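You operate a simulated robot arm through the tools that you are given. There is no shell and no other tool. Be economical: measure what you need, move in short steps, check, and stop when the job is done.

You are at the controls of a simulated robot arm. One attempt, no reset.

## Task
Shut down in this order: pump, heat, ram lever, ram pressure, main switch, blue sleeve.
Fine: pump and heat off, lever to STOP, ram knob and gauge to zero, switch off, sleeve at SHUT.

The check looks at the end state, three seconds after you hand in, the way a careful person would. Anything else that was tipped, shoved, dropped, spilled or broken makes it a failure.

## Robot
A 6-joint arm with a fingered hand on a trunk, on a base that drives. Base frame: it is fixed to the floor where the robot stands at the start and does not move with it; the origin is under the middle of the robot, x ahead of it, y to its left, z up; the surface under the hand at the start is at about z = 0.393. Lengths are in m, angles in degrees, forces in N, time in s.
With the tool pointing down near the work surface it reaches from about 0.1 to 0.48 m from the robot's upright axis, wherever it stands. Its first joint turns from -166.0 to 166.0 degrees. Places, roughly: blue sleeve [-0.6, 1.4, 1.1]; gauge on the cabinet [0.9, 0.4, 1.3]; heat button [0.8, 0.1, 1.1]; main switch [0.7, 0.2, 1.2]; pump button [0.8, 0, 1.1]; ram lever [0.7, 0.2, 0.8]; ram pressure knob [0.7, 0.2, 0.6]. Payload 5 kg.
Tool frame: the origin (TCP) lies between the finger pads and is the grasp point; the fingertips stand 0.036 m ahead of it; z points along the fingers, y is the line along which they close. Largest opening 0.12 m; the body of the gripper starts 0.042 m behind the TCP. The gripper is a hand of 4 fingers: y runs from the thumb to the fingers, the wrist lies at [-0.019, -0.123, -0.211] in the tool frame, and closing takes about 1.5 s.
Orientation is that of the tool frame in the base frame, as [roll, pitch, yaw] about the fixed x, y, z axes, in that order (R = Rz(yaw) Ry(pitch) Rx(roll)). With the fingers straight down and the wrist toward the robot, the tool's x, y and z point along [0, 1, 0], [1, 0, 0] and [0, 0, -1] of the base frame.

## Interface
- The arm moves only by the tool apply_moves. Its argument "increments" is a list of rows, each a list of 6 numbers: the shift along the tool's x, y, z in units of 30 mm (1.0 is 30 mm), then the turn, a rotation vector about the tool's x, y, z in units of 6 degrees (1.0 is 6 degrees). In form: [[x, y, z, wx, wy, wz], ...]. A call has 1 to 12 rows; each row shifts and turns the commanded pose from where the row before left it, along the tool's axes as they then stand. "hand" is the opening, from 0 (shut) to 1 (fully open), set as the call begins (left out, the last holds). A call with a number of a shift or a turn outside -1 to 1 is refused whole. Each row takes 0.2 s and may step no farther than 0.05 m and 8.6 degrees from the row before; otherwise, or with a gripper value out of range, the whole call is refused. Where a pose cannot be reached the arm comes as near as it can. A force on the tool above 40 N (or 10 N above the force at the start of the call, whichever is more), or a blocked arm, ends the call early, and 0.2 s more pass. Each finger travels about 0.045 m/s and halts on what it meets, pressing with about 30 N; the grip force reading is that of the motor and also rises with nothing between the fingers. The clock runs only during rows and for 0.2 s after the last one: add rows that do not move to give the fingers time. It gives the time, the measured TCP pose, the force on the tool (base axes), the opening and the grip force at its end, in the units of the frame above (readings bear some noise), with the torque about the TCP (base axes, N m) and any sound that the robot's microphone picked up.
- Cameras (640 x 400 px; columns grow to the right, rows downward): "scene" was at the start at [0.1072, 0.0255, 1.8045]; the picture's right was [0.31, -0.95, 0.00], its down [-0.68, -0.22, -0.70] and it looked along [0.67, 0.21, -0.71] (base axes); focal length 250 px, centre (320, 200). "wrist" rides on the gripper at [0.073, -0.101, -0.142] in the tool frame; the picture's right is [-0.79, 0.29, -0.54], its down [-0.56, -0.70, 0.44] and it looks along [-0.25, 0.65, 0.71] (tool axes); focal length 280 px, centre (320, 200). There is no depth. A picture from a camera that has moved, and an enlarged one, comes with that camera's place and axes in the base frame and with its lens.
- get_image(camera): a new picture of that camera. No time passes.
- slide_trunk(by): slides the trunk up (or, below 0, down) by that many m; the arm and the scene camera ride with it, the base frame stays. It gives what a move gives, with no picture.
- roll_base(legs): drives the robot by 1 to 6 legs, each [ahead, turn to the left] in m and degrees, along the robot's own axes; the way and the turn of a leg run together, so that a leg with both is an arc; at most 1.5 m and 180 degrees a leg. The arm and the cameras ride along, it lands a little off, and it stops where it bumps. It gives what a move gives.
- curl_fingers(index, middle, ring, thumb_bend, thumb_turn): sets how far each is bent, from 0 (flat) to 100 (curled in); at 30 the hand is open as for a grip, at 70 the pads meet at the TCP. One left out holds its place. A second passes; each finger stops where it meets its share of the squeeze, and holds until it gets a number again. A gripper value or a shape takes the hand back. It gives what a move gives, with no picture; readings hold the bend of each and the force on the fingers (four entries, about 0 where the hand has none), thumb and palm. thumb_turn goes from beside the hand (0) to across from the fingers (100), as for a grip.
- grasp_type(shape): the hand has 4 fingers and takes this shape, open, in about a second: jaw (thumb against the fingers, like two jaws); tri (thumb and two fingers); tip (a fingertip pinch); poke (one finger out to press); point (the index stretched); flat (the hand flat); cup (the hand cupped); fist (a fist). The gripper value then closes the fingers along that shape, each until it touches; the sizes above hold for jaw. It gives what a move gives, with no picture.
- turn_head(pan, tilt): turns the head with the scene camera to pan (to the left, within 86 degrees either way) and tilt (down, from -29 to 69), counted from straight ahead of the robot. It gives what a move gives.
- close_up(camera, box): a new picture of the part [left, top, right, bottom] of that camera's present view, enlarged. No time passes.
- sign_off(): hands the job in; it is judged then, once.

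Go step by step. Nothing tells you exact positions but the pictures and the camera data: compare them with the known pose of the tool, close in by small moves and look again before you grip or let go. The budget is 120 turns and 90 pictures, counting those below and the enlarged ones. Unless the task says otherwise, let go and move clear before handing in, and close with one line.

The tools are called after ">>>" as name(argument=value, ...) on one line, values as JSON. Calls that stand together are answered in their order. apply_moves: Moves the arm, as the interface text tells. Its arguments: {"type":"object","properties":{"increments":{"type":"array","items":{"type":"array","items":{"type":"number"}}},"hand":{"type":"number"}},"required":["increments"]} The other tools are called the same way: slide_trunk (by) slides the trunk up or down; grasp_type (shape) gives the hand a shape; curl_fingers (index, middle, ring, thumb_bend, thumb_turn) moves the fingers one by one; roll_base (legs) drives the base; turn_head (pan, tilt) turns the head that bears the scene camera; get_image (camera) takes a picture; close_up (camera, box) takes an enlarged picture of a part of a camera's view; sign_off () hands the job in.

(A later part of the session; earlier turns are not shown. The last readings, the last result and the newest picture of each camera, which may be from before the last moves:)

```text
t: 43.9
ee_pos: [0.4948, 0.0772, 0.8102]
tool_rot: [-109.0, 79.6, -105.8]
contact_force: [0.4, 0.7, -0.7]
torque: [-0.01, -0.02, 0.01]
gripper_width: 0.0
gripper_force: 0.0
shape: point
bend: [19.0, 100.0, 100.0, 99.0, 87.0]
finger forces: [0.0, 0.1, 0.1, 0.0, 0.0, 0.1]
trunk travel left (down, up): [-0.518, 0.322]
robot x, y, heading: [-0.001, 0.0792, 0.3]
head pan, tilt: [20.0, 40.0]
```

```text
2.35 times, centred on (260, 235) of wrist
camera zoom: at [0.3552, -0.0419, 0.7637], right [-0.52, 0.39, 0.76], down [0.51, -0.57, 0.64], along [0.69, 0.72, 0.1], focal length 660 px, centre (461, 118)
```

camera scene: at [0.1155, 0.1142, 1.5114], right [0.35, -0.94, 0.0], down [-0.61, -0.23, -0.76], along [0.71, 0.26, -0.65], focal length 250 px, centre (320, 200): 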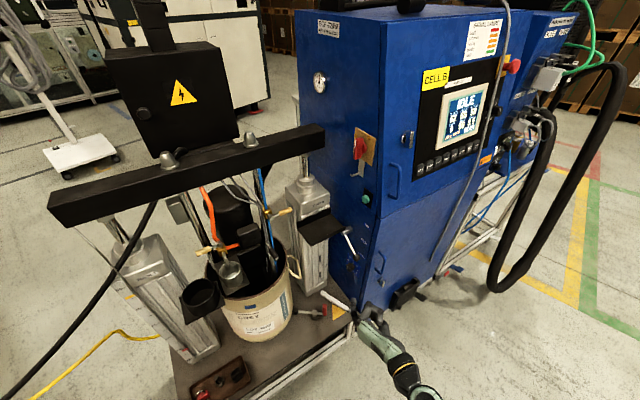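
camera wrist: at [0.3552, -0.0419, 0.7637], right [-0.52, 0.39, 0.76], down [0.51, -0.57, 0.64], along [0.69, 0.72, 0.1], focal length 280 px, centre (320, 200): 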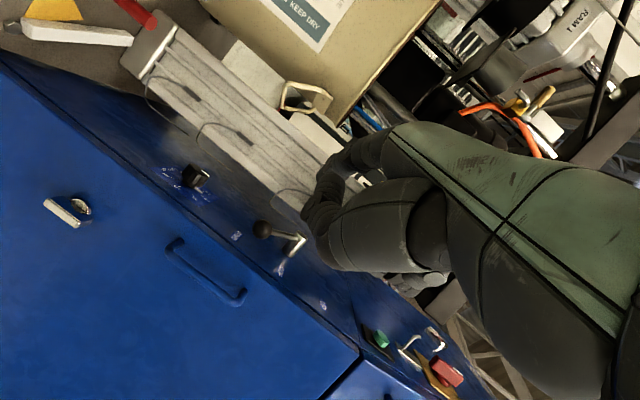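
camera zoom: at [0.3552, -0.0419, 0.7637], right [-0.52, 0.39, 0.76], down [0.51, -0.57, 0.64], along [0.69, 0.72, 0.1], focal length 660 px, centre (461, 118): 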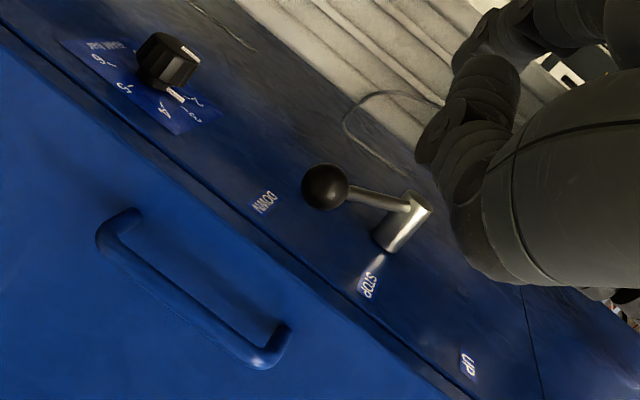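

The fingertip offset checks out. I'll move down-left then halfway forward beneath the ball's height.

>>> apply_moves(increments=[[0.8, 0.62, 0.08, 0, 0, 0], [0.8, 0.62, 0.08, 0, 0, 0], [-0.046, -0.057, 0.936, 0, 0, 0], [-0.046, -0.057, 0.936, 0, 0, 0], [-0.046, -0.057, 0.936, 0, 0, 0]])

>>> close_up(camera="scene", box=[310, 220, 420, 340])

>>> get_image(camera="wrist")

```text
t: 45.0
ee_pos: [0.5865, 0.1116, 0.797]
tool_rot: [-107.5, 80.0, -104.4]
contact_force: [0.2, 0.0, -0.4]
torque: [-0.01, -0.04, -0.01]
gripper_width: 0.0
gripper_force: 0.1
shape: point
bend: [19.0, 100.0, 100.0, 99.0, 87.0]
finger forces: [0.0, 0.0, 0.0, 0.0, 0.0, 0.0]
out of reach, approached as far as the arm can: row 1, 2
trunk travel left (down, up): [-0.518, 0.322]
robot x, y, heading: [-0.0008, 0.0791, 0.3]
head pan, tilt: [20.0, 40.0]
```

```text
3.33 times, centred on (365, 280) of scene
camera zoom: at [0.1039, 0.1084, 1.5126], right [0.35, -0.94, 0.0], down [-0.6, -0.22, -0.77], along [0.72, 0.27, -0.64], focal length 834 px, centre (170, -67)
```

zoom: 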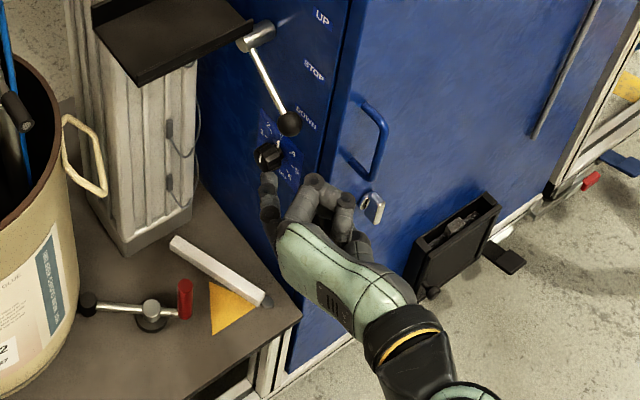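

```text
53 pictures are left
camera wrist: at [0.4478, -0.0079, 0.7495], right [-0.52, 0.39, 0.76], down [0.51, -0.57, 0.64], along [0.68, 0.72, 0.1], focal length 280 px, centre (320, 200)
```

wrist: 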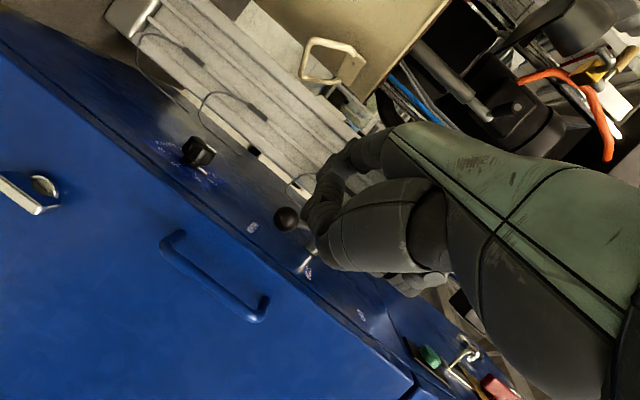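

The ball estimate holds at (0.68, 0.18, 0.766). My finger is 4 cm too high, so I'll drop it and then slide under the ball.

>>> apply_moves(increments=[[0.7, 0, 0.04, 0, 0, 0], [0.7, 0, 0.04, 0, 0, 0]])

```text
t: 45.6
ee_pos: [0.5904, 0.1106, 0.7765]
tool_rot: [-110.9, 79.8, -108.0]
contact_force: [0.1, 0.3, 0.9]
torque: [0.0, 0.01, -0.02]
gripper_width: 0.0
gripper_force: 0.1
shape: point
bend: [19.0, 100.0, 100.0, 99.0, 87.0]
finger forces: [0.0, 0.1, 0.0, 0.0, 0.1, 0.0]
out of reach, approached as far as the arm can: row 2
trunk travel left (down, up): [-0.518, 0.322]
robot x, y, heading: [-0.0064, 0.0819, 0.3]
head pan, tilt: [20.0, 40.0]
```

Arm limit blocks going lower, so I'll lower the trunk slightly instead, then slide forward.

>>> slide_trunk(by=-0.03)

>>> apply_moves(increments=[[-0.05, -0.06, 0.9, 0, 0, 0], [-0.05, -0.06, 0.9, 0, 0, 0], [-0.05, -0.06, 0.6, 0, 0, 0]])

>>> close_up(camera="scene", box=[310, 200, 420, 320])

>>> close_up(camera="wrist", box=[180, 130, 380, 290])

```text
t: 46.4
ee_pos: [0.5906, 0.1096, 0.7461]
tool_rot: [-110.7, 79.7, -107.8]
contact_force: [-0.7, 0.1, -0.8]
torque: [0.0, -0.02, 0.01]
gripper_width: 0.0001
gripper_force: 0.1
shape: point
bend: [19.0, 100.0, 100.0, 99.0, 87.0]
finger forces: [0.0, 0.0, 0.1, 0.0, 0.0, 0.1]
trunk travel left (down, up): [-0.488, 0.352]
robot x, y, heading: [-0.0009, 0.0816, 0.5]
head pan, tilt: [20.0, 40.0]
```

```text
t: 47.2
ee_pos: [0.6612, 0.1087, 0.7469]
tool_rot: [-111.9, 79.7, -109.0]
contact_force: [1.3, 0.6, 0.0]
torque: [0.0, 0.0, -0.01]
gripper_width: 0.0
gripper_force: 0.0
shape: point
bend: [19.0, 100.0, 100.0, 99.0, 87.0]
finger forces: [0.0, 0.0, 0.1, 0.1, 0.0, 0.0]
trunk travel left (down, up): [-0.488, 0.352]
robot x, y, heading: [-0.0054, 0.0773, 0.5]
head pan, tilt: [20.0, 40.0]
```

```text
3.33 times, centred on (365, 260) of scene
camera zoom: at [0.1054, 0.1098, 1.4824], right [0.35, -0.94, 0.0], down [-0.6, -0.22, -0.77], along [0.72, 0.27, -0.64], focal length 834 px, centre (170, 0)
```

zoom: 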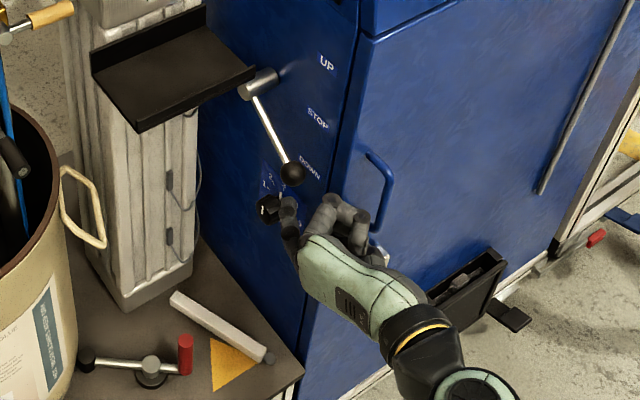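

```text
2.50 times, centred on (280, 210) of wrist
camera zoom: at [0.5215, -0.0105, 0.7005], right [-0.51, 0.39, 0.76], down [0.51, -0.57, 0.64], along [0.69, 0.72, 0.09], focal length 701 px, centre (420, 175)
```

zoom: 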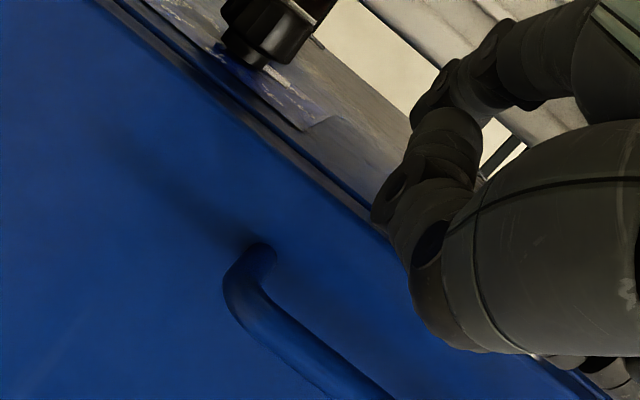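

The tip sits right under the ball. I'll nudge forward slightly, then lift along the arc to about mid-travel.

>>> apply_moves(increments=[[0, 0, 0.25, 0, 0, 0], [-0.49, -0.085, -0.03, 0, 0, 0], [-0.49, -0.085, -0.03, 0, 0, 0], [-0.46, -0.3, -0.03, 0, 0, 0], [-0.46, -0.2, -0.03, 0, 0, 0]])

>>> close_up(camera="scene", box=[310, 200, 420, 320])

```text
t: 48.4
ee_pos: [0.6698, 0.0993, 0.8074]
tool_rot: [-111.1, 79.7, -108.1]
contact_force: [-0.2, -1.2, -0.6]
torque: [-0.03, 0.0, 0.04]
gripper_width: 0.0
gripper_force: 0.0
shape: point
bend: [19.0, 100.0, 100.0, 99.0, 87.0]
finger forces: [0.2, 0.1, 0.0, 0.0, 0.1, 0.1]
trunk travel left (down, up): [-0.488, 0.352]
robot x, y, heading: [-0.0042, 0.0793, 0.4]
head pan, tilt: [20.0, 40.0]
```

```text
3.33 times, centred on (365, 260) of scene
camera zoom: at [0.1049, 0.11, 1.4825], right [0.35, -0.94, 0.0], down [-0.6, -0.22, -0.77], along [0.72, 0.27, -0.64], focal length 834 px, centre (170, 0)
```

zoom: 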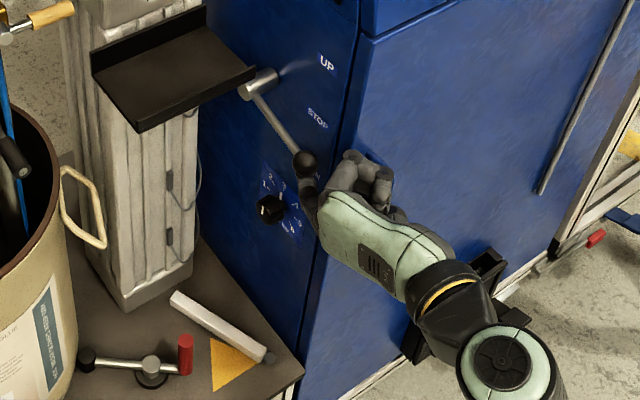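

The lever is riding up on the finger, about halfway to STOP. I continue lifting in small steps.

>>> apply_moves(increments=[[-0.4, -0.12, -0.03, 0, 0, 0], [-0.4, -0.1, -0.03, 0, 0, 0]])

>>> close_up(camera="scene", box=[310, 200, 420, 320])

```text
t: 49.0
ee_pos: [0.6705, 0.0968, 0.8321]
tool_rot: [-111.3, 79.7, -108.4]
contact_force: [0.4, -0.1, -0.4]
torque: [0.0, 0.04, -0.02]
gripper_width: 0.0001
gripper_force: 0.0
shape: point
bend: [19.0, 100.0, 100.0, 99.0, 87.0]
finger forces: [0.3, 0.0, 0.0, 0.1, 0.0, 0.0]
trunk travel left (down, up): [-0.488, 0.352]
robot x, y, heading: [-0.0042, 0.0768, 0.3]
head pan, tilt: [20.0, 40.0]
```

```text
3.33 times, centred on (365, 260) of scene
camera zoom: at [0.105, 0.1099, 1.4824], right [0.35, -0.94, 0.0], down [-0.6, -0.22, -0.77], along [0.72, 0.27, -0.64], focal length 834 px, centre (170, 0)
```

zoom: 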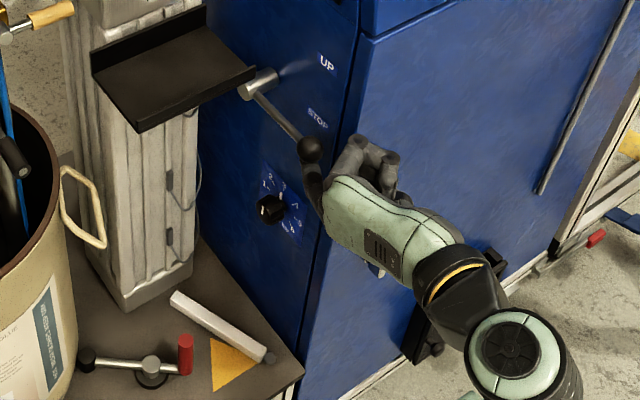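

The lever looks near STOP. I'll lower the finger off it, back away, and examine from both cameras.

>>> apply_moves(increments=[[0.5, 0, 0, 0, 0, 0], [0, 0, -1, 0, 0, 0], [0, 0, -1, 0, 0, 0], [0, 0, -1, 0, 0, 0]])

>>> close_up(camera="wrist", box=[160, 130, 400, 300])

>>> close_up(camera="scene", box=[330, 200, 380, 250])

```text
t: 50.0
ee_pos: [0.5798, 0.0907, 0.8233]
tool_rot: [-110.5, 79.7, -107.5]
contact_force: [-1.1, 0.6, 0.5]
torque: [0.01, 0.01, 0.0]
gripper_width: 0.0001
gripper_force: 0.0
shape: point
bend: [19.0, 100.0, 100.0, 99.0, 87.0]
finger forces: [0.0, 0.0, 0.0, 0.0, 0.0, 0.0]
trunk travel left (down, up): [-0.488, 0.352]
robot x, y, heading: [-0.0035, 0.079, 0.3]
head pan, tilt: [20.0, 40.0]
```

```text
2.35 times, centred on (280, 215) of wrist
camera zoom: at [0.4391, -0.0293, 0.7768], right [-0.51, 0.39, 0.76], down [0.51, -0.57, 0.64], along [0.69, 0.72, 0.09], focal length 660 px, centre (414, 165)
```

zoom: 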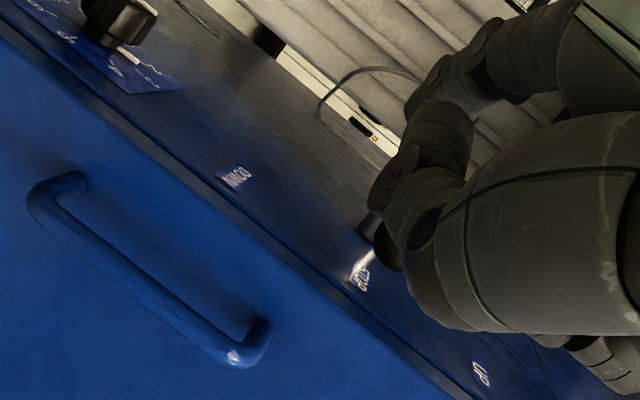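

```text
8.00 times, centred on (355, 225) of scene
camera zoom: at [0.1036, 0.1102, 1.4826], right [0.35, -0.94, 0.0], down [-0.6, -0.22, -0.77], along [0.72, 0.27, -0.64], focal length 2002 px, centre (40, 0)
```

zoom: 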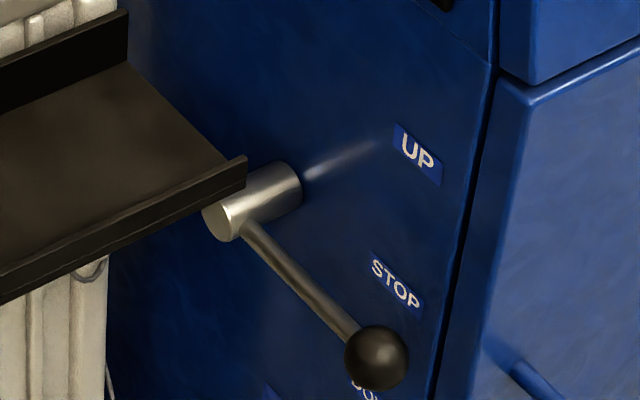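

It stays put and seems close to STOP. I'll back further for an unobstructed wrist view.

>>> apply_moves(increments=[[0, 0, -1, 0, 0, 0], [0, 0, -1, 0, 0, 0], [0, 0, -1, 0, 0, 0]])

>>> close_up(camera="wrist", box=[160, 130, 400, 330])

```text
t: 50.8
ee_pos: [0.4954, 0.0823, 0.8278]
tool_rot: [-112.2, 79.8, -109.1]
contact_force: [0.1, -0.4, -0.5]
torque: [0.01, -0.03, -0.02]
gripper_width: 0.0
gripper_force: 0.0
shape: point
bend: [19.0, 100.0, 100.0, 99.0, 87.0]
finger forces: [0.1, 0.0, 0.0, 0.1, 0.0, 0.0]
trunk travel left (down, up): [-0.488, 0.352]
robot x, y, heading: [-0.0051, 0.0768, 0.3]
head pan, tilt: [20.0, 40.0]
```

```text
2.00 times, centred on (280, 230) of wrist
camera zoom: at [0.3551, -0.0361, 0.7813], right [-0.51, 0.39, 0.76], down [0.51, -0.57, 0.64], along [0.69, 0.72, 0.09], focal length 561 px, centre (400, 140)
```

zoom: 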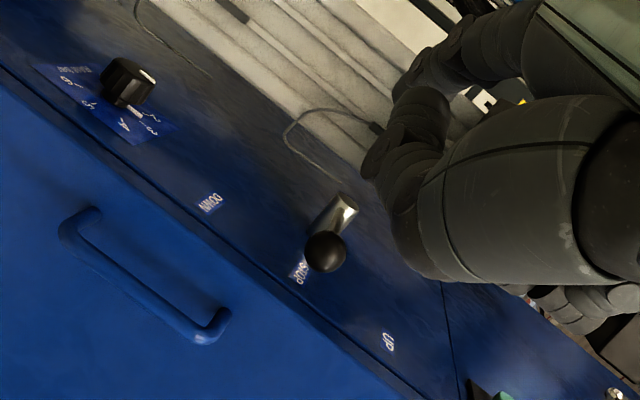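

Ball, hub and STOP label are all at z ≈ 0.82, so the lever is at STOP. Now the pressure knob: zooming in on its dial.

>>> close_up(camera="wrist", box=[170, 150, 260, 206])

>>> close_up(camera="scene", box=[335, 245, 375, 285])

```text
7.11 times, centred on (215, 178) of wrist
camera zoom: at [0.3551, -0.0361, 0.7813], right [-0.51, 0.39, 0.76], down [0.51, -0.57, 0.64], along [0.69, 0.72, 0.09], focal length 1994 px, centre (1067, 356)
```

zoom: 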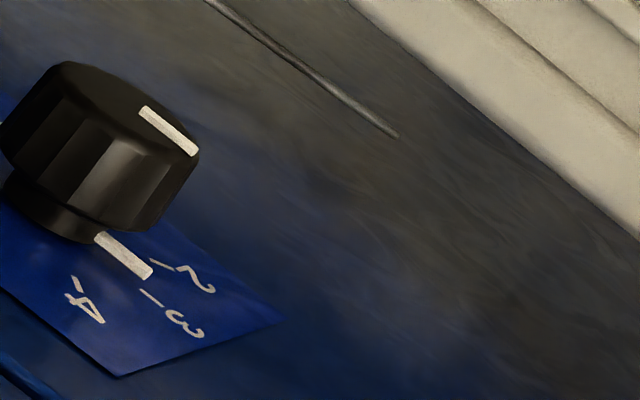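

```text
10.00 times, centred on (355, 265) of scene
camera zoom: at [0.1133, 0.1057, 1.4814], right [0.35, -0.94, -0.01], down [-0.61, -0.22, -0.76], along [0.71, 0.27, -0.65], focal length 2502 px, centre (-30, -450)
```

zoom: 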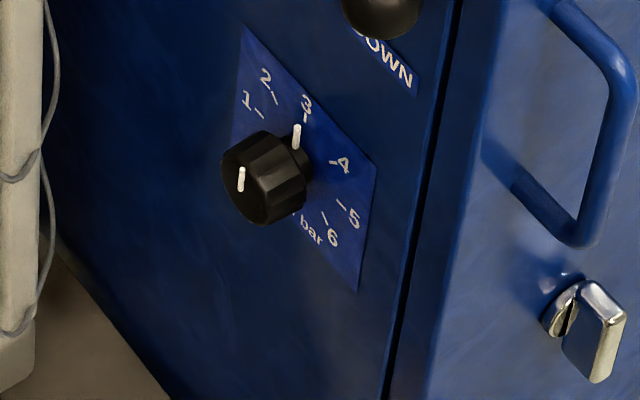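

The dial reads 3 at the top with 6 lower right, so zero is lower left: 135° counter-clockwise as faced. I'll roll the hand back to wrist-down, and reposition the base further left for a square approach.

>>> apply_moves(increments=[[0, 0, 0, 0, 0, 1], [0, 0, 0, 0, 0, 1], [0, 0, 0, 0, 0, 1], [0, 0, 0, 0, 0, 1], [0, 0, 0, 0, 0, 1], [0, 0, 0, 0, 0, 1], [0, 0, 0, 0, 0, 1], [0, 0, 0, 0, 0, 1], [0, 0, 0, 0, 0, 1], [0, 0, 0, 0, 0, 1], [0, 0, 0, 0, 0, 1], [0, 0, 0, 0, 0, 1]])

>>> roll_base(legs=[[0, -38], [-0.2, 0]])

>>> slide_trunk(by=-0.1)

>>> turn_head(pan=50, tilt=35)

>>> get_image(camera="scene")

```text
t: 53.6
ee_pos: [0.5209, 0.0718, 0.8546]
tool_rot: [90.1, 29.4, 91.8]
contact_force: [-0.3, -0.2, -0.1]
torque: [-0.02, -0.03, -0.01]
gripper_width: 0.0001
gripper_force: 0.1
shape: point
bend: [19.0, 100.0, 100.0, 99.0, 87.0]
finger forces: [0.0, 0.1, 0.0, 0.1, 0.1, 0.1]
trunk travel left (down, up): [-0.488, 0.352]
robot x, y, heading: [-0.0017, 0.0784, 0.4]
head pan, tilt: [20.0, 40.0]
stopped in row 12: the arm was blocked; the commanded pose is now the measured one
```

```text
t: 57.4
ee_pos: [0.2482, -0.1289, 0.8536]
tool_rot: [90.3, 29.3, 54.1]
contact_force: [0.2, 0.1, 0.3]
torque: [0.01, -0.01, 0.02]
gripper_width: 0.0001
gripper_force: 0.1
shape: point
bend: [19.0, 100.0, 100.0, 99.0, 87.0]
finger forces: [0.0, 0.1, 0.2, 0.0, 0.0, 0.0]
trunk travel left (down, up): [-0.488, 0.352]
robot x, y, heading: [-0.1624, 0.2043, -37.6]
head pan, tilt: [20.0, 40.0]
```

```text
t: 58.7
ee_pos: [0.246, -0.1293, 0.7538]
tool_rot: [90.0, 29.5, 53.9]
contact_force: [0.8, 0.5, -0.4]
torque: [-0.02, 0.01, -0.02]
gripper_width: 0.0
gripper_force: 0.0
shape: point
bend: [19.0, 100.0, 100.0, 99.0, 87.0]
finger forces: [0.0, 0.0, 0.0, 0.1, 0.0, 0.0]
trunk travel left (down, up): [-0.388, 0.452]
robot x, y, heading: [-0.1638, 0.1992, -37.6]
head pan, tilt: [20.0, 40.0]
```

```text
t: 59.6
ee_pos: [0.2462, -0.1312, 0.7556]
tool_rot: [89.9, 29.5, 53.9]
contact_force: [-0.3, 0.0, 0.2]
torque: [0.01, 0.01, 0.03]
gripper_width: 0.0001
gripper_force: 0.1
shape: point
bend: [19.0, 100.0, 100.0, 99.0, 87.0]
finger forces: [0.1, 0.0, 0.0, 0.0, 0.0, 0.1]
trunk travel left (down, up): [-0.388, 0.452]
robot x, y, heading: [-0.1629, 0.2021, -37.6]
head pan, tilt: [50.0, 35.0]
```

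```text
43 pictures are left
camera scene: at [-0.0458, 0.1978, 1.3889], right [0.21, -0.98, 0.0], down [-0.57, -0.12, -0.82], along [0.8, 0.18, -0.58], focal length 250 px, centre (320, 200)
```

scene: 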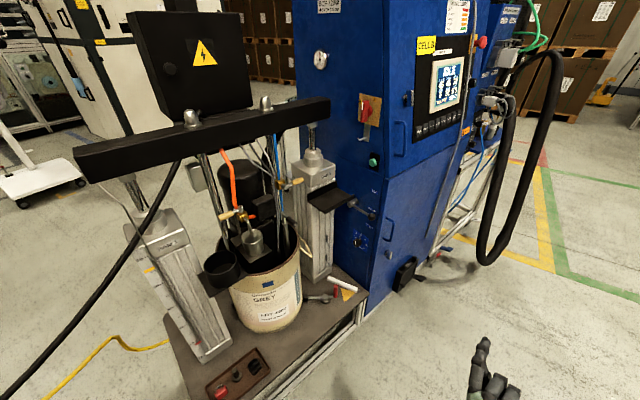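

The roll range stops about 30° short of wrist-down, but rotating about the knob's axis from there toward wrist-right is available. I'll square up the base to face the knob, and take the fingertip pinch shape.

>>> roll_base(legs=[[0, 37.6], [0.1, 0]])

>>> grasp_type(shape="tip")

>>> turn_head(pan=8, tilt=45)

>>> get_image(camera="scene")

>>> get_image(camera="wrist")

```text
t: 62.9
ee_pos: [0.4627, 0.1884, 0.7542]
tool_rot: [89.9, 29.4, 91.6]
contact_force: [-0.3, 0.8, 0.6]
torque: [0.0, -0.05, 0.02]
gripper_width: 0.0
gripper_force: 0.2
shape: point
bend: [19.0, 100.0, 100.0, 99.0, 87.0]
finger forces: [0.1, 0.0, 0.0, 0.0, 0.0, 0.0]
trunk travel left (down, up): [-0.388, 0.452]
robot x, y, heading: [-0.0631, 0.1986, -0.0]
head pan, tilt: [50.0, 35.0]
```

```text
t: 63.8
ee_pos: [0.4625, 0.1891, 0.7556]
tool_rot: [89.8, 29.4, 91.5]
contact_force: [-0.2, -1.1, -0.2]
torque: [-0.03, 0.0, -0.02]
gripper_width: 0.1197
gripper_force: 0.1
shape: tip
bend: [30.0, 98.0, 99.0, 30.0, 97.0]
finger forces: [0.0, 0.0, 0.1, 0.0, 0.0, 0.0]
trunk travel left (down, up): [-0.388, 0.452]
robot x, y, heading: [-0.0622, 0.2004, -0.0]
head pan, tilt: [50.0, 35.0]
```

```text
t: 64.9
ee_pos: [0.4625, 0.1893, 0.7572]
tool_rot: [89.9, 29.4, 91.6]
contact_force: [0.3, 0.4, -0.6]
torque: [0.0, -0.01, 0.0]
gripper_width: 0.1201
gripper_force: 0.2
shape: tip
bend: [30.0, 98.0, 99.0, 30.0, 97.0]
finger forces: [0.0, 0.0, 0.0, 0.0, 0.0, 0.0]
trunk travel left (down, up): [-0.388, 0.452]
robot x, y, heading: [-0.0644, 0.2029, 0.1]
head pan, tilt: [8.0, 45.0]
```

```text
42 pictures are left
camera scene: at [0.0541, 0.2137, 1.3745], right [0.14, -0.99, 0.0], down [-0.7, -0.1, -0.7], along [0.7, 0.1, -0.71], focal length 250 px, centre (320, 200)
```

scene: 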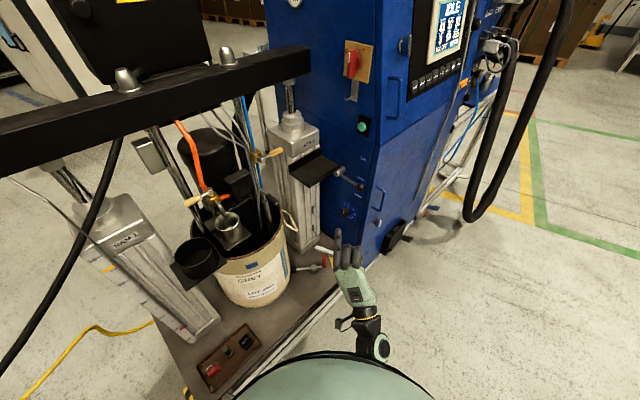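

```text
41 pictures are left
camera wrist: at [0.32, 0.1977, 0.6318], right [-0.53, -0.56, 0.64], down [0.47, -0.82, -0.33], along [0.71, 0.12, 0.69], focal length 280 px, centre (320, 200)
```

wrist: 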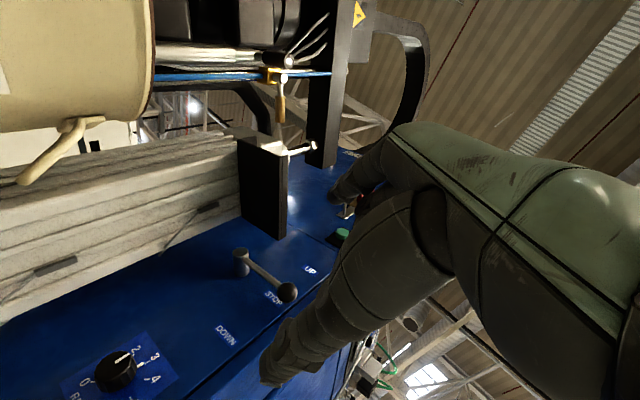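

The knob's 0 mark is visible at lower left, confirming the direction. I'll try yawing the hand toward the face normal.

>>> apply_moves(increments=[[0, 0, 0, 0.491, -0.872, 0], [0, 0, 0, 0.491, -0.872, 0], [0, 0, 0, 0.491, -0.872, 0], [0, 0, 0, 0.491, -0.872, 0], [0, 0, 0, 0.491, -0.872, 0]])

```text
t: 66.3
ee_pos: [0.4565, 0.0573, 0.857]
tool_rot: [83.8, 29.5, 59.6]
contact_force: [0.0, 0.5, -0.4]
torque: [-0.02, 0.01, -0.03]
gripper_width: 0.1199
gripper_force: 0.1
shape: tip
bend: [30.0, 98.0, 99.0, 30.0, 98.0]
finger forces: [0.0, 0.1, 0.0, 0.0, 0.0, 0.1]
out of reach, approached as far as the arm can: row 2, 3, 4, 5
trunk travel left (down, up): [-0.388, 0.452]
robot x, y, heading: [-0.0637, 0.203, 0.0]
head pan, tilt: [8.0, 45.0]
stopped in row 5: the arm was blocked; the commanded pose is now the measured one
```

Yawing that way pushes the hand right, so I'll approach the knob with fingers roughly along x and rotate about the knob's axis instead. Moving to that start orientation, left and lower.

>>> apply_moves(increments=[[0.89, -0.33, -0.1, 0.238, 0.746, 0.06], [0.89, -0.33, -0.1, 0.238, 0.746, 0.06], [0.89, -0.33, -0.1, 0.238, 0.746, 0.06], [0.89, -0.33, -0.1, 0.238, 0.746, 0.06], [0.89, -0.33, -0.1, 0.238, 0.746, 0.06], [0.89, -0.33, -0.1, 0.238, 0.746, 0.06], [0.89, -0.33, -0.1, 0.238, 0.746, 0.06]])

>>> get_image(camera="wrist")

>>> close_up(camera="scene", box=[300, 140, 400, 290])

```text
t: 68.1
ee_pos: [0.4981, 0.1775, 0.7527]
tool_rot: [104.5, 24.9, 91.5]
contact_force: [0.3, 0.3, -0.1]
torque: [0.01, -0.04, -0.01]
gripper_width: 0.12
gripper_force: 0.0
shape: tip
bend: [30.0, 98.0, 99.0, 30.0, 98.0]
finger forces: [0.1, 0.0, 0.0, 0.0, 0.0, 0.0]
trunk travel left (down, up): [-0.388, 0.452]
robot x, y, heading: [-0.0665, 0.202, 0.1]
head pan, tilt: [8.0, 45.0]
stopped in row 7: the arm was blocked; the commanded pose is now the measured one
```

```text
40 pictures are left
camera wrist: at [0.3343, 0.2124, 0.6659], right [-0.44, -0.55, 0.71], down [0.27, -0.83, -0.48], along [0.86, -0.02, 0.52], focal length 280 px, centre (320, 200)
```

wrist: 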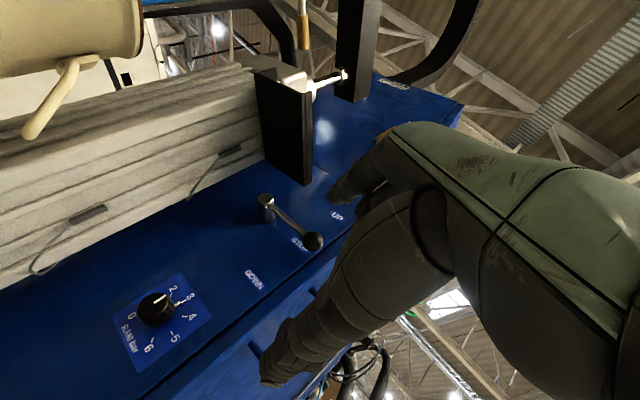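

```text
2.67 times, centred on (350, 215) of scene
camera zoom: at [0.0543, 0.2168, 1.3751], right [0.14, -0.99, 0.0], down [-0.7, -0.1, -0.7], along [0.7, 0.1, -0.71], focal length 667 px, centre (240, 160)
```

zoom: 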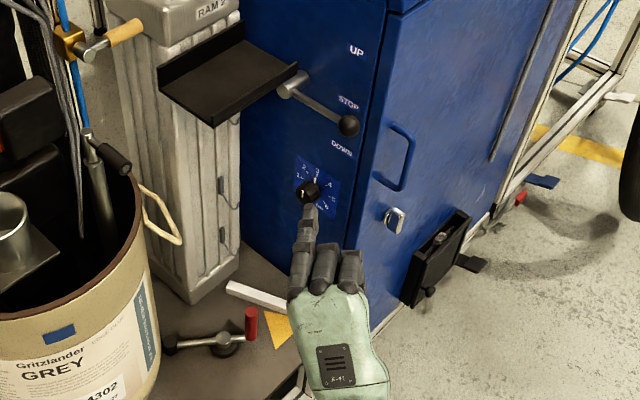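

Both cameras now put the knob front near (0.718, 0.205, 0.643). I'll move to about 7 cm before the grasp point.

>>> apply_moves(increments=[[0.52, -0.22, 0.95, 0, 0, 0], [0.52, -0.22, 0.95, 0, 0, 0], [0.52, -0.22, 0.95, 0, 0, 0], [0.52, -0.22, 0.95, 0, 0, 0], [0.52, -0.22, 0.95, 0, 0, 0]], hand=0.75)

>>> get_image(camera="wrist")

>>> close_up(camera="scene", box=[310, 150, 390, 250])

```text
t: 69.3
ee_pos: [0.6195, 0.2138, 0.6656]
tool_rot: [104.9, 24.7, 92.2]
contact_force: [0.2, 0.2, 0.3]
torque: [0.0, -0.02, -0.01]
gripper_width: 0.0901
gripper_force: 0.0
shape: tip
bend: [28.0, 98.0, 99.0, 55.0, 99.0]
finger forces: [0.0, 0.0, 0.1, 0.0, 0.0, 0.1]
out of reach, approached as far as the arm can: row 5
trunk travel left (down, up): [-0.388, 0.452]
robot x, y, heading: [-0.0615, 0.205, -0.1]
head pan, tilt: [8.0, 45.0]
```

```text
38 pictures are left
camera wrist: at [0.4543, 0.248, 0.5797], right [-0.43, -0.56, 0.71], down [0.28, -0.83, -0.49], along [0.86, -0.01, 0.51], focal length 280 px, centre (320, 200)
```

wrist: 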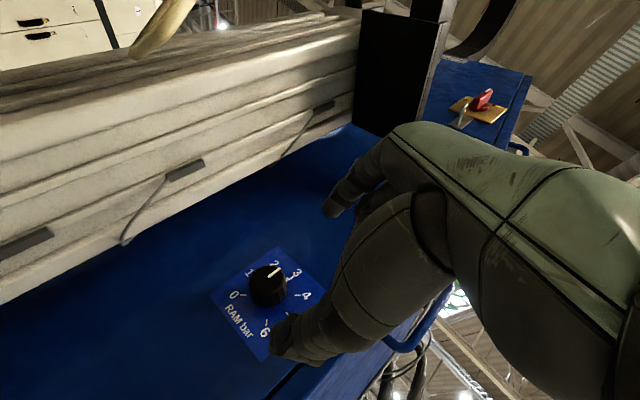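

```text
4.00 times, centred on (350, 200) of scene
camera zoom: at [0.0472, 0.2129, 1.3751], right [0.14, -0.99, 0.0], down [-0.7, -0.1, -0.71], along [0.7, 0.1, -0.71], focal length 1001 px, centre (200, 200)
```

zoom: 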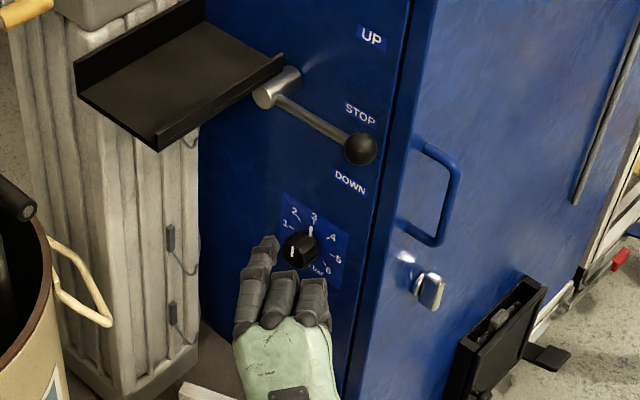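

Good view; knob front at about (0.715, 0.211, 0.640). To gain reach I'll raise the hand in the arm and drop the trunk by the same amount.

>>> apply_moves(increments=[[-0.37, 0.78, -0.2, 0, 0, 0], [-0.37, 0.78, -0.2, 0, 0, 0], [-0.37, 0.78, -0.2, 0, 0, 0], [-0.37, 0.78, -0.2, 0, 0, 0]])

>>> slide_trunk(by=-0.12)

```text
t: 70.3
ee_pos: [0.6189, 0.2147, 0.7727]
tool_rot: [104.6, 24.6, 91.6]
contact_force: [-0.1, 1.1, 0.2]
torque: [0.03, -0.02, 0.02]
gripper_width: 0.0903
gripper_force: 0.0
shape: tip
bend: [28.0, 98.0, 99.0, 55.0, 99.0]
finger forces: [0.1, 0.0, 0.1, 0.0, 0.1, 0.1]
trunk travel left (down, up): [-0.388, 0.452]
robot x, y, heading: [-0.0618, 0.1969, -0.0]
head pan, tilt: [8.0, 45.0]
```

```text
t: 71.8
ee_pos: [0.6184, 0.215, 0.6534]
tool_rot: [104.5, 24.7, 91.5]
contact_force: [0.0, 0.1, -0.2]
torque: [0.01, -0.02, -0.02]
gripper_width: 0.0902
gripper_force: 0.2
shape: tip
bend: [28.0, 98.0, 99.0, 55.0, 99.0]
finger forces: [0.0, 0.1, 0.0, 0.1, 0.1, 0.1]
trunk travel left (down, up): [-0.268, 0.572]
robot x, y, heading: [-0.0635, 0.2017, -0.1]
head pan, tilt: [8.0, 45.0]
```

Now advancing onto the knob with the pinch open.

>>> apply_moves(increments=[[0.1, 0.1, 0.8, 0, 0, 0], [0.1, 0.1, 0.8, 0, 0, 0], [0.1, 0.1, 0.5, 0, 0, 0], [0, 0, 0.3, 0, 0, 0]])

>>> close_up(camera="wrist", box=[200, 130, 440, 330])

>>> close_up(camera="scene", box=[310, 130, 390, 220])

```text
t: 72.8
ee_pos: [0.6935, 0.2222, 0.6396]
tool_rot: [104.6, 24.7, 91.6]
contact_force: [0.1, -0.2, 0.8]
torque: [0.01, 0.01, 0.01]
gripper_width: 0.0904
gripper_force: 0.0
shape: tip
bend: [28.0, 98.0, 99.0, 55.0, 99.0]
finger forces: [0.0, 0.1, 0.0, 0.0, 0.0, 0.0]
trunk travel left (down, up): [-0.268, 0.572]
robot x, y, heading: [-0.0654, 0.202, -0.1]
head pan, tilt: [8.0, 45.0]
```

```text
2.00 times, centred on (320, 230) of wrist
camera zoom: at [0.5279, 0.2561, 0.5531], right [-0.44, -0.56, 0.71], down [0.28, -0.83, -0.48], along [0.86, -0.02, 0.52], focal length 561 px, centre (320, 140)
```

zoom: 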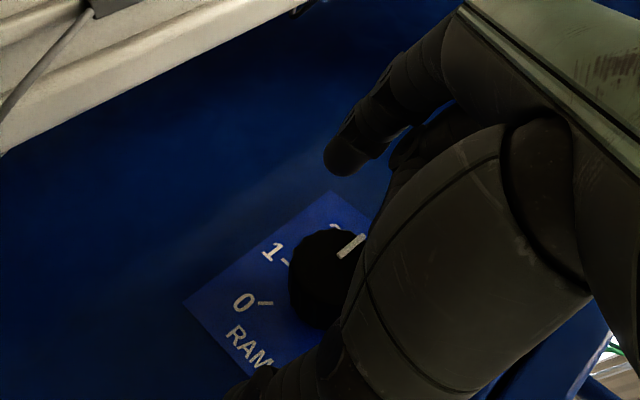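

```text
4.44 times, centred on (350, 175) of scene
camera zoom: at [0.0467, 0.2131, 1.2552], right [0.14, -0.99, 0.0], down [-0.7, -0.1, -0.71], along [0.7, 0.1, -0.71], focal length 1112 px, centre (187, 311)
```

zoom: 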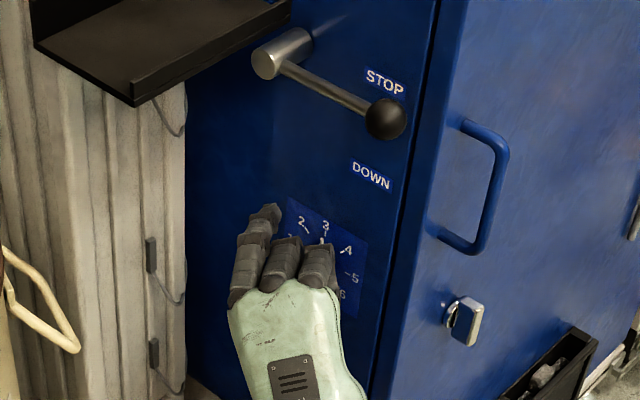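

The hand is centred on the knob axis but about 1.5 cm too shallow. I'll ease in along the face normal.

>>> apply_moves(increments=[[-0.15, -0.018, 0.2, 0, 0, 0], [-0.15, -0.018, 0.2, 0, 0, 0], [-0.06, -0.01, 0.08, 0, 0, 0]])

>>> apply_moves(increments=[[0, 0, 0, 0, 0, 0], [0, 0, 0, 0, 0, 0], [0, 0, 0, 0, 0, 0], [0, 0, 0, 0, 0, 0], [0, 0, 0, 0, 0, 0], [0, 0, 0, 0, 0, 0]], hand=0)

>>> close_up(camera="wrist", box=[200, 130, 440, 330])

```text
t: 73.6
ee_pos: [0.704, 0.2111, 0.642]
tool_rot: [104.4, 24.7, 91.6]
contact_force: [-12.7, 6.9, 2.2]
torque: [0.4, 0.78, -0.22]
gripper_width: 0.0898
gripper_force: 0.1
shape: tip
bend: [28.0, 98.0, 99.0, 56.0, 97.0]
finger forces: [0.0, 0.0, 0.0, 0.0, 15.4, 0.1]
trunk travel left (down, up): [-0.268, 0.572]
robot x, y, heading: [-0.0652, 0.203, -0.2]
head pan, tilt: [8.0, 45.0]
```

```text
t: 75.0
ee_pos: [0.7039, 0.2128, 0.6447]
tool_rot: [104.1, 24.8, 91.5]
contact_force: [1.5, 21.1, 15.0]
torque: [0.07, -0.27, 0.43]
gripper_width: 0.0183
gripper_force: 29.5
shape: tip
bend: [70.0, 100.0, 100.0, 76.0, 100.0]
finger forces: [42.4, 0.1, 0.1, 0.0, 19.8, 0.0]
trunk travel left (down, up): [-0.268, 0.572]
robot x, y, heading: [-0.0631, 0.2045, -0.2]
head pan, tilt: [8.0, 45.0]
```

```text
2.00 times, centred on (320, 230) of wrist
camera zoom: at [0.5406, 0.2462, 0.5561], right [-0.44, -0.56, 0.7], down [0.28, -0.83, -0.48], along [0.85, -0.01, 0.52], focal length 561 px, centre (320, 140)
```

zoom: 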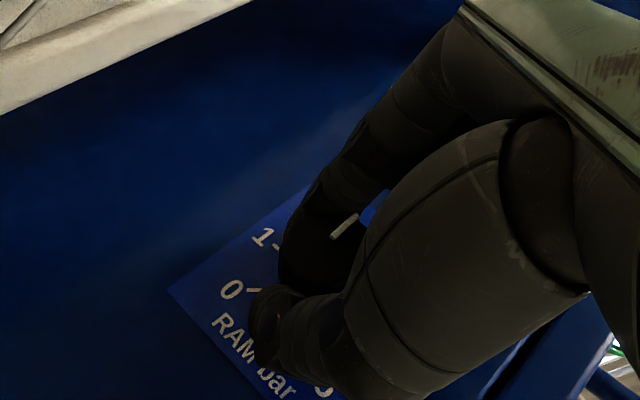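

The knob is gripped between index and thumb. I'll rotate about the knob's axis counter-clockwise (as faced), 30° first.

>>> apply_moves(increments=[[0, 0, 0, 0.58, 0.07, -0.806], [0, 0, 0, 0.58, 0.07, -0.806], [0, 0, 0, 0.58, 0.07, -0.806], [0, 0, 0, 0.58, 0.07, -0.806], [0, 0, 0, 0.58, 0.07, -0.806]])

>>> close_up(camera="wrist", box=[200, 130, 440, 330])

```text
t: 76.2
ee_pos: [0.7032, 0.2141, 0.6427]
tool_rot: [131.1, 45.0, 107.5]
contact_force: [8.6, 21.6, 11.0]
torque: [0.16, -0.13, 0.36]
gripper_width: 0.0167
gripper_force: 30.1
shape: tip
bend: [70.0, 100.0, 100.0, 77.0, 100.0]
finger forces: [42.3, 0.1, 0.0, 0.1, 16.5, 0.0]
trunk travel left (down, up): [-0.268, 0.572]
robot x, y, heading: [-0.0645, 0.2033, 0.4]
head pan, tilt: [8.0, 45.0]
```

```text
2.00 times, centred on (320, 230) of wrist
camera zoom: at [0.5192, 0.2221, 0.6046], right [-0.16, -0.21, 0.96], down [0.17, -0.97, -0.18], along [0.97, 0.14, 0.19], focal length 561 px, centre (320, 140)
```

zoom: 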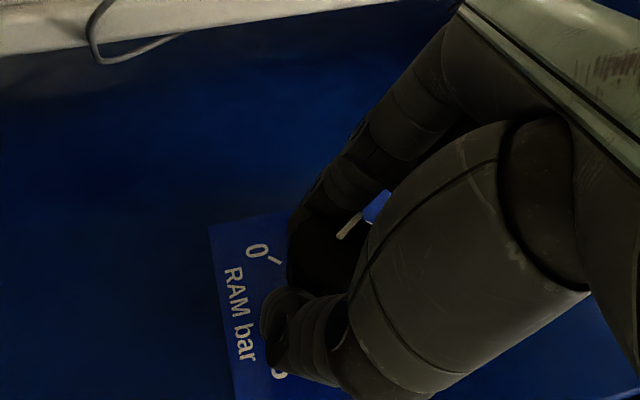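

The knob turned with the hand. Continuing another 36°.

>>> apply_moves(increments=[[0, 0, 0, 0.58, 0.07, -0.806], [0, 0, 0, 0.58, 0.07, -0.806], [0, 0, 0, 0.58, 0.07, -0.806], [0, 0, 0, 0.58, 0.07, -0.806], [0, 0, 0, 0.58, 0.07, -0.806], [0, 0, 0, 0.58, 0.07, -0.806]])

>>> close_up(camera="wrist", box=[200, 130, 440, 330])

```text
t: 77.6
ee_pos: [0.7028, 0.2091, 0.6277]
tool_rot: [-172.4, 52.5, 151.8]
contact_force: [-0.6, 24.0, -16.4]
torque: [0.02, -0.09, 0.44]
gripper_width: 0.0138
gripper_force: 29.9
shape: tip
bend: [70.0, 100.0, 100.0, 83.0, 100.0]
finger forces: [23.4, 6.9, 0.0, 0.0, 0.1, 0.0]
trunk travel left (down, up): [-0.268, 0.572]
robot x, y, heading: [-0.0681, 0.2, -0.1]
head pan, tilt: [8.0, 45.0]
```

```text
2.00 times, centred on (320, 230) of wrist
camera zoom: at [0.5192, 0.2171, 0.6648], right [0.24, 0.28, 0.93], down [0.19, -0.95, 0.23], along [0.95, 0.12, -0.28], focal length 561 px, centre (320, 140)
```

zoom: 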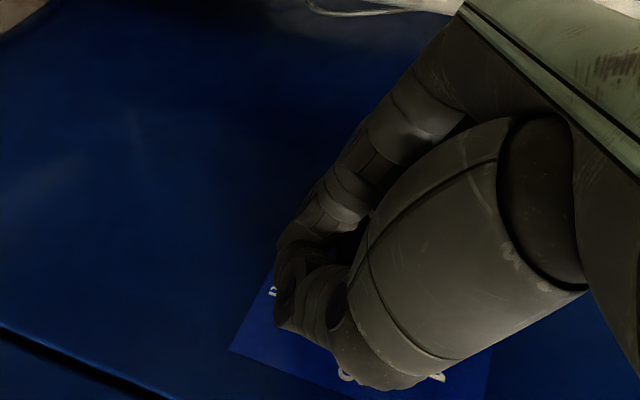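

The grip seems to have slipped near the end. I'll open, back off along the normal and look.

>>> apply_moves(increments=[[0, 0, 0, 0, 0, 0], [0, 0, 0, 0, 0, 0], [0, 0, 0, 0, 0, 0], [0, 0, 0, 0, 0, 0], [0, 0, 0, 0, 0, 0], [0.48, 0.06, -0.67, 0, 0, 0], [0.48, 0.06, -0.67, 0, 0, 0]], hand=0.75)

>>> get_image(camera="wrist")

>>> close_up(camera="scene", box=[310, 130, 390, 220])

```text
t: 79.2
ee_pos: [0.667, 0.2396, 0.6429]
tool_rot: [-173.3, 53.7, 151.0]
contact_force: [0.2, -0.2, 0.6]
torque: [0.01, 0.0, -0.02]
gripper_width: 0.0898
gripper_force: 0.0
shape: tip
bend: [28.0, 98.0, 99.0, 56.0, 99.0]
finger forces: [0.1, 0.0, 0.1, 0.0, 0.0, 0.0]
trunk travel left (down, up): [-0.268, 0.572]
robot x, y, heading: [-0.0632, 0.1983, 0.2]
head pan, tilt: [8.0, 45.0]
```

```text
31 pictures are left
camera wrist: at [0.4807, 0.2469, 0.6742], right [0.22, 0.27, 0.94], down [0.18, -0.95, 0.24], along [0.96, 0.12, -0.26], focal length 280 px, centre (320, 200)
```

wrist: 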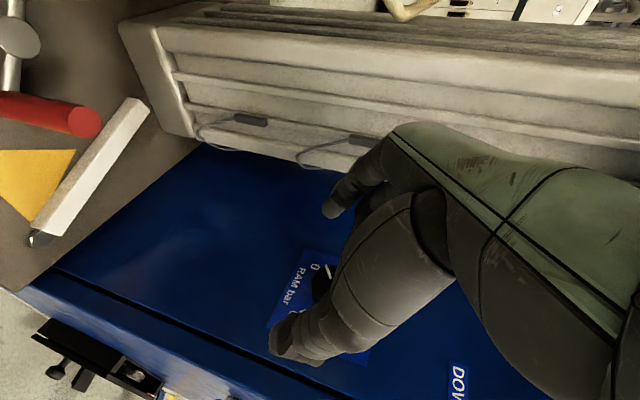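

```text
4.44 times, centred on (350, 175) of scene
camera zoom: at [0.0467, 0.2135, 1.2552], right [0.14, -0.99, 0.0], down [-0.7, -0.1, -0.71], along [0.7, 0.1, -0.71], focal length 1112 px, centre (187, 311)
```

zoom: 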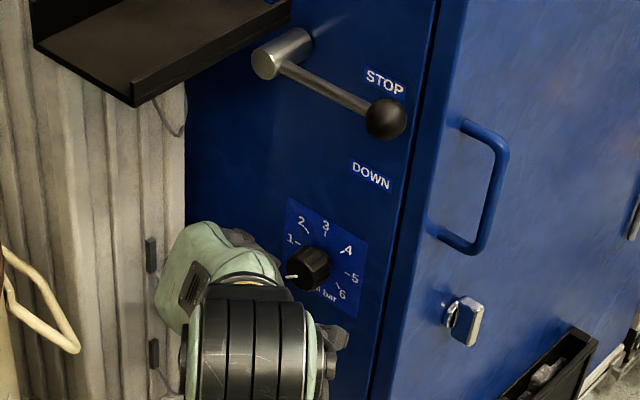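

The pointer seems to point close to 0 already. Zooming in on it and on the gauge.

>>> close_up(camera="wrist", box=[260, 240, 380, 340])

>>> turn_head(pan=15, tilt=10)

>>> get_image(camera="scene")

```text
4.00 times, centred on (320, 290) of wrist
camera zoom: at [0.4807, 0.2469, 0.6742], right [0.22, 0.27, 0.94], down [0.18, -0.95, 0.24], along [0.96, 0.12, -0.26], focal length 1122 px, centre (320, -160)
```

zoom: 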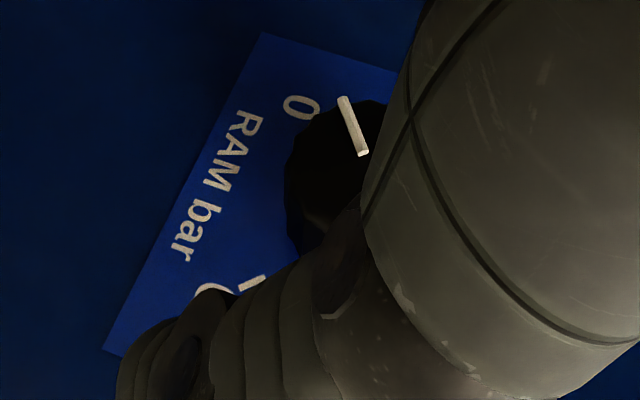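

```text
t: 80.2
ee_pos: [0.6674, 0.2402, 0.641]
tool_rot: [-173.5, 53.6, 150.9]
contact_force: [0.3, 0.1, -0.1]
torque: [0.0, -0.01, 0.01]
gripper_width: 0.0896
gripper_force: 0.0
shape: tip
bend: [28.0, 98.0, 99.0, 56.0, 99.0]
finger forces: [0.1, 0.1, 0.0, 0.0, 0.0, 0.0]
trunk travel left (down, up): [-0.268, 0.572]
robot x, y, heading: [-0.0651, 0.2043, 0.2]
head pan, tilt: [15.0, 10.0]
```

```text
28 pictures are left
camera scene: at [0.0558, 0.2264, 1.3101], right [0.26, -0.97, 0.0], down [-0.17, -0.05, -0.98], along [0.95, 0.26, -0.17], focal length 250 px, centre (320, 200)
```

scene: 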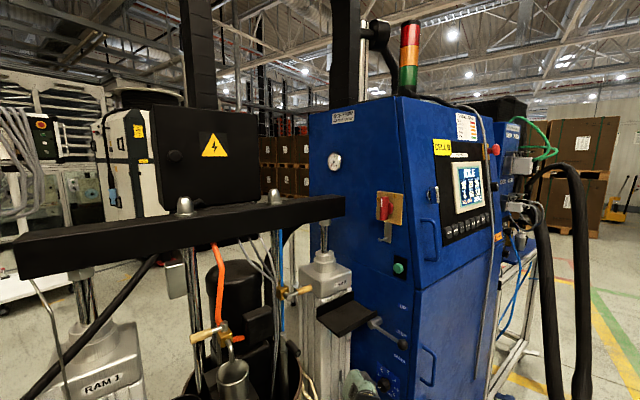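

>>> close_up(camera="scene", box=[322, 148, 346, 176])

```text
14.29 times, centred on (334, 162) of scene
camera zoom: at [0.0558, 0.2264, 1.3101], right [0.26, -0.97, 0.0], down [-0.17, -0.05, -0.98], along [0.95, 0.26, -0.17], focal length 3575 px, centre (120, 743)
```

zoom: 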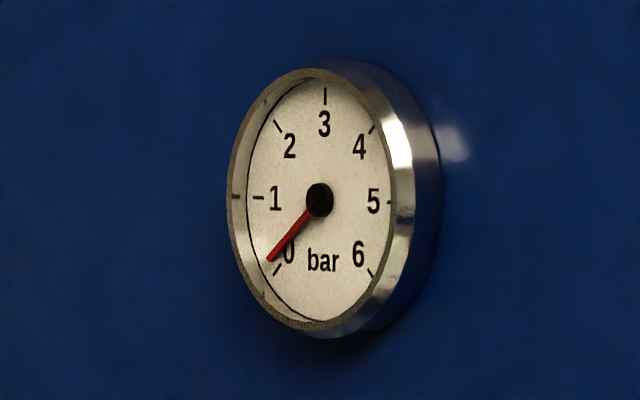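

The gauge needle sits about 0.2 bar above zero, so a little more turn is needed. I'll swing back 30°, re-enter and grip again.

>>> apply_moves(increments=[[0, 0, 0, -0.58, -0.07, 0.806], [0, 0, 0, -0.58, -0.07, 0.806], [0, 0, 0, -0.58, -0.07, 0.806], [0, 0, 0, -0.58, -0.07, 0.806], [0, 0, 0, -0.58, -0.07, 0.806], [-0.3, -0.035, 0.41, 0, 0, 0], [-0.3, -0.035, 0.41, 0, 0, 0], [-0.26, -0.03, 0.36, 0, 0, 0]])

>>> apply_moves(increments=[[0, 0, 0, 0, 0, 0], [0, 0, 0, 0, 0, 0], [0, 0, 0, 0, 0, 0], [0, 0, 0, 0, 0, 0], [0, 0, 0, 0, 0, 0], [0, 0, 0, 0, 0, 0]], hand=0)

>>> close_up(camera="wrist", box=[200, 130, 440, 330])

```text
t: 82.0
ee_pos: [0.7004, 0.2123, 0.642]
tool_rot: [139.0, 48.2, 113.0]
contact_force: [-1.3, 0.9, 0.1]
torque: [0.01, 0.01, 0.02]
gripper_width: 0.0898
gripper_force: 0.0
shape: tip
bend: [28.0, 98.0, 99.0, 56.0, 99.0]
finger forces: [0.0, 0.0, 0.0, 0.0, 0.1, 0.1]
trunk travel left (down, up): [-0.268, 0.572]
robot x, y, heading: [-0.0637, 0.2033, 0.3]
head pan, tilt: [15.0, 10.0]
```

```text
t: 83.4
ee_pos: [0.6996, 0.2127, 0.6412]
tool_rot: [139.0, 48.2, 112.9]
contact_force: [2.7, 0.9, -2.0]
torque: [0.02, 0.05, -0.03]
gripper_width: 0.0213
gripper_force: 30.0
shape: tip
bend: [73.0, 100.0, 100.0, 74.0, 100.0]
finger forces: [23.6, 0.0, 0.0, 0.0, 23.6, 0.0]
trunk travel left (down, up): [-0.268, 0.572]
robot x, y, heading: [-0.0674, 0.2044, -0.0]
head pan, tilt: [15.0, 10.0]
```

```text
2.00 times, centred on (320, 230) of wrist
camera zoom: at [0.5135, 0.2187, 0.6138], right [-0.09, -0.13, 0.99], down [0.16, -0.98, -0.11], along [0.98, 0.15, 0.11], focal length 561 px, centre (320, 140)
```

zoom: 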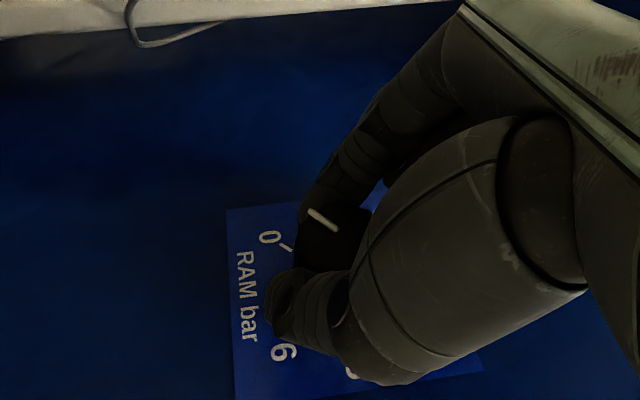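

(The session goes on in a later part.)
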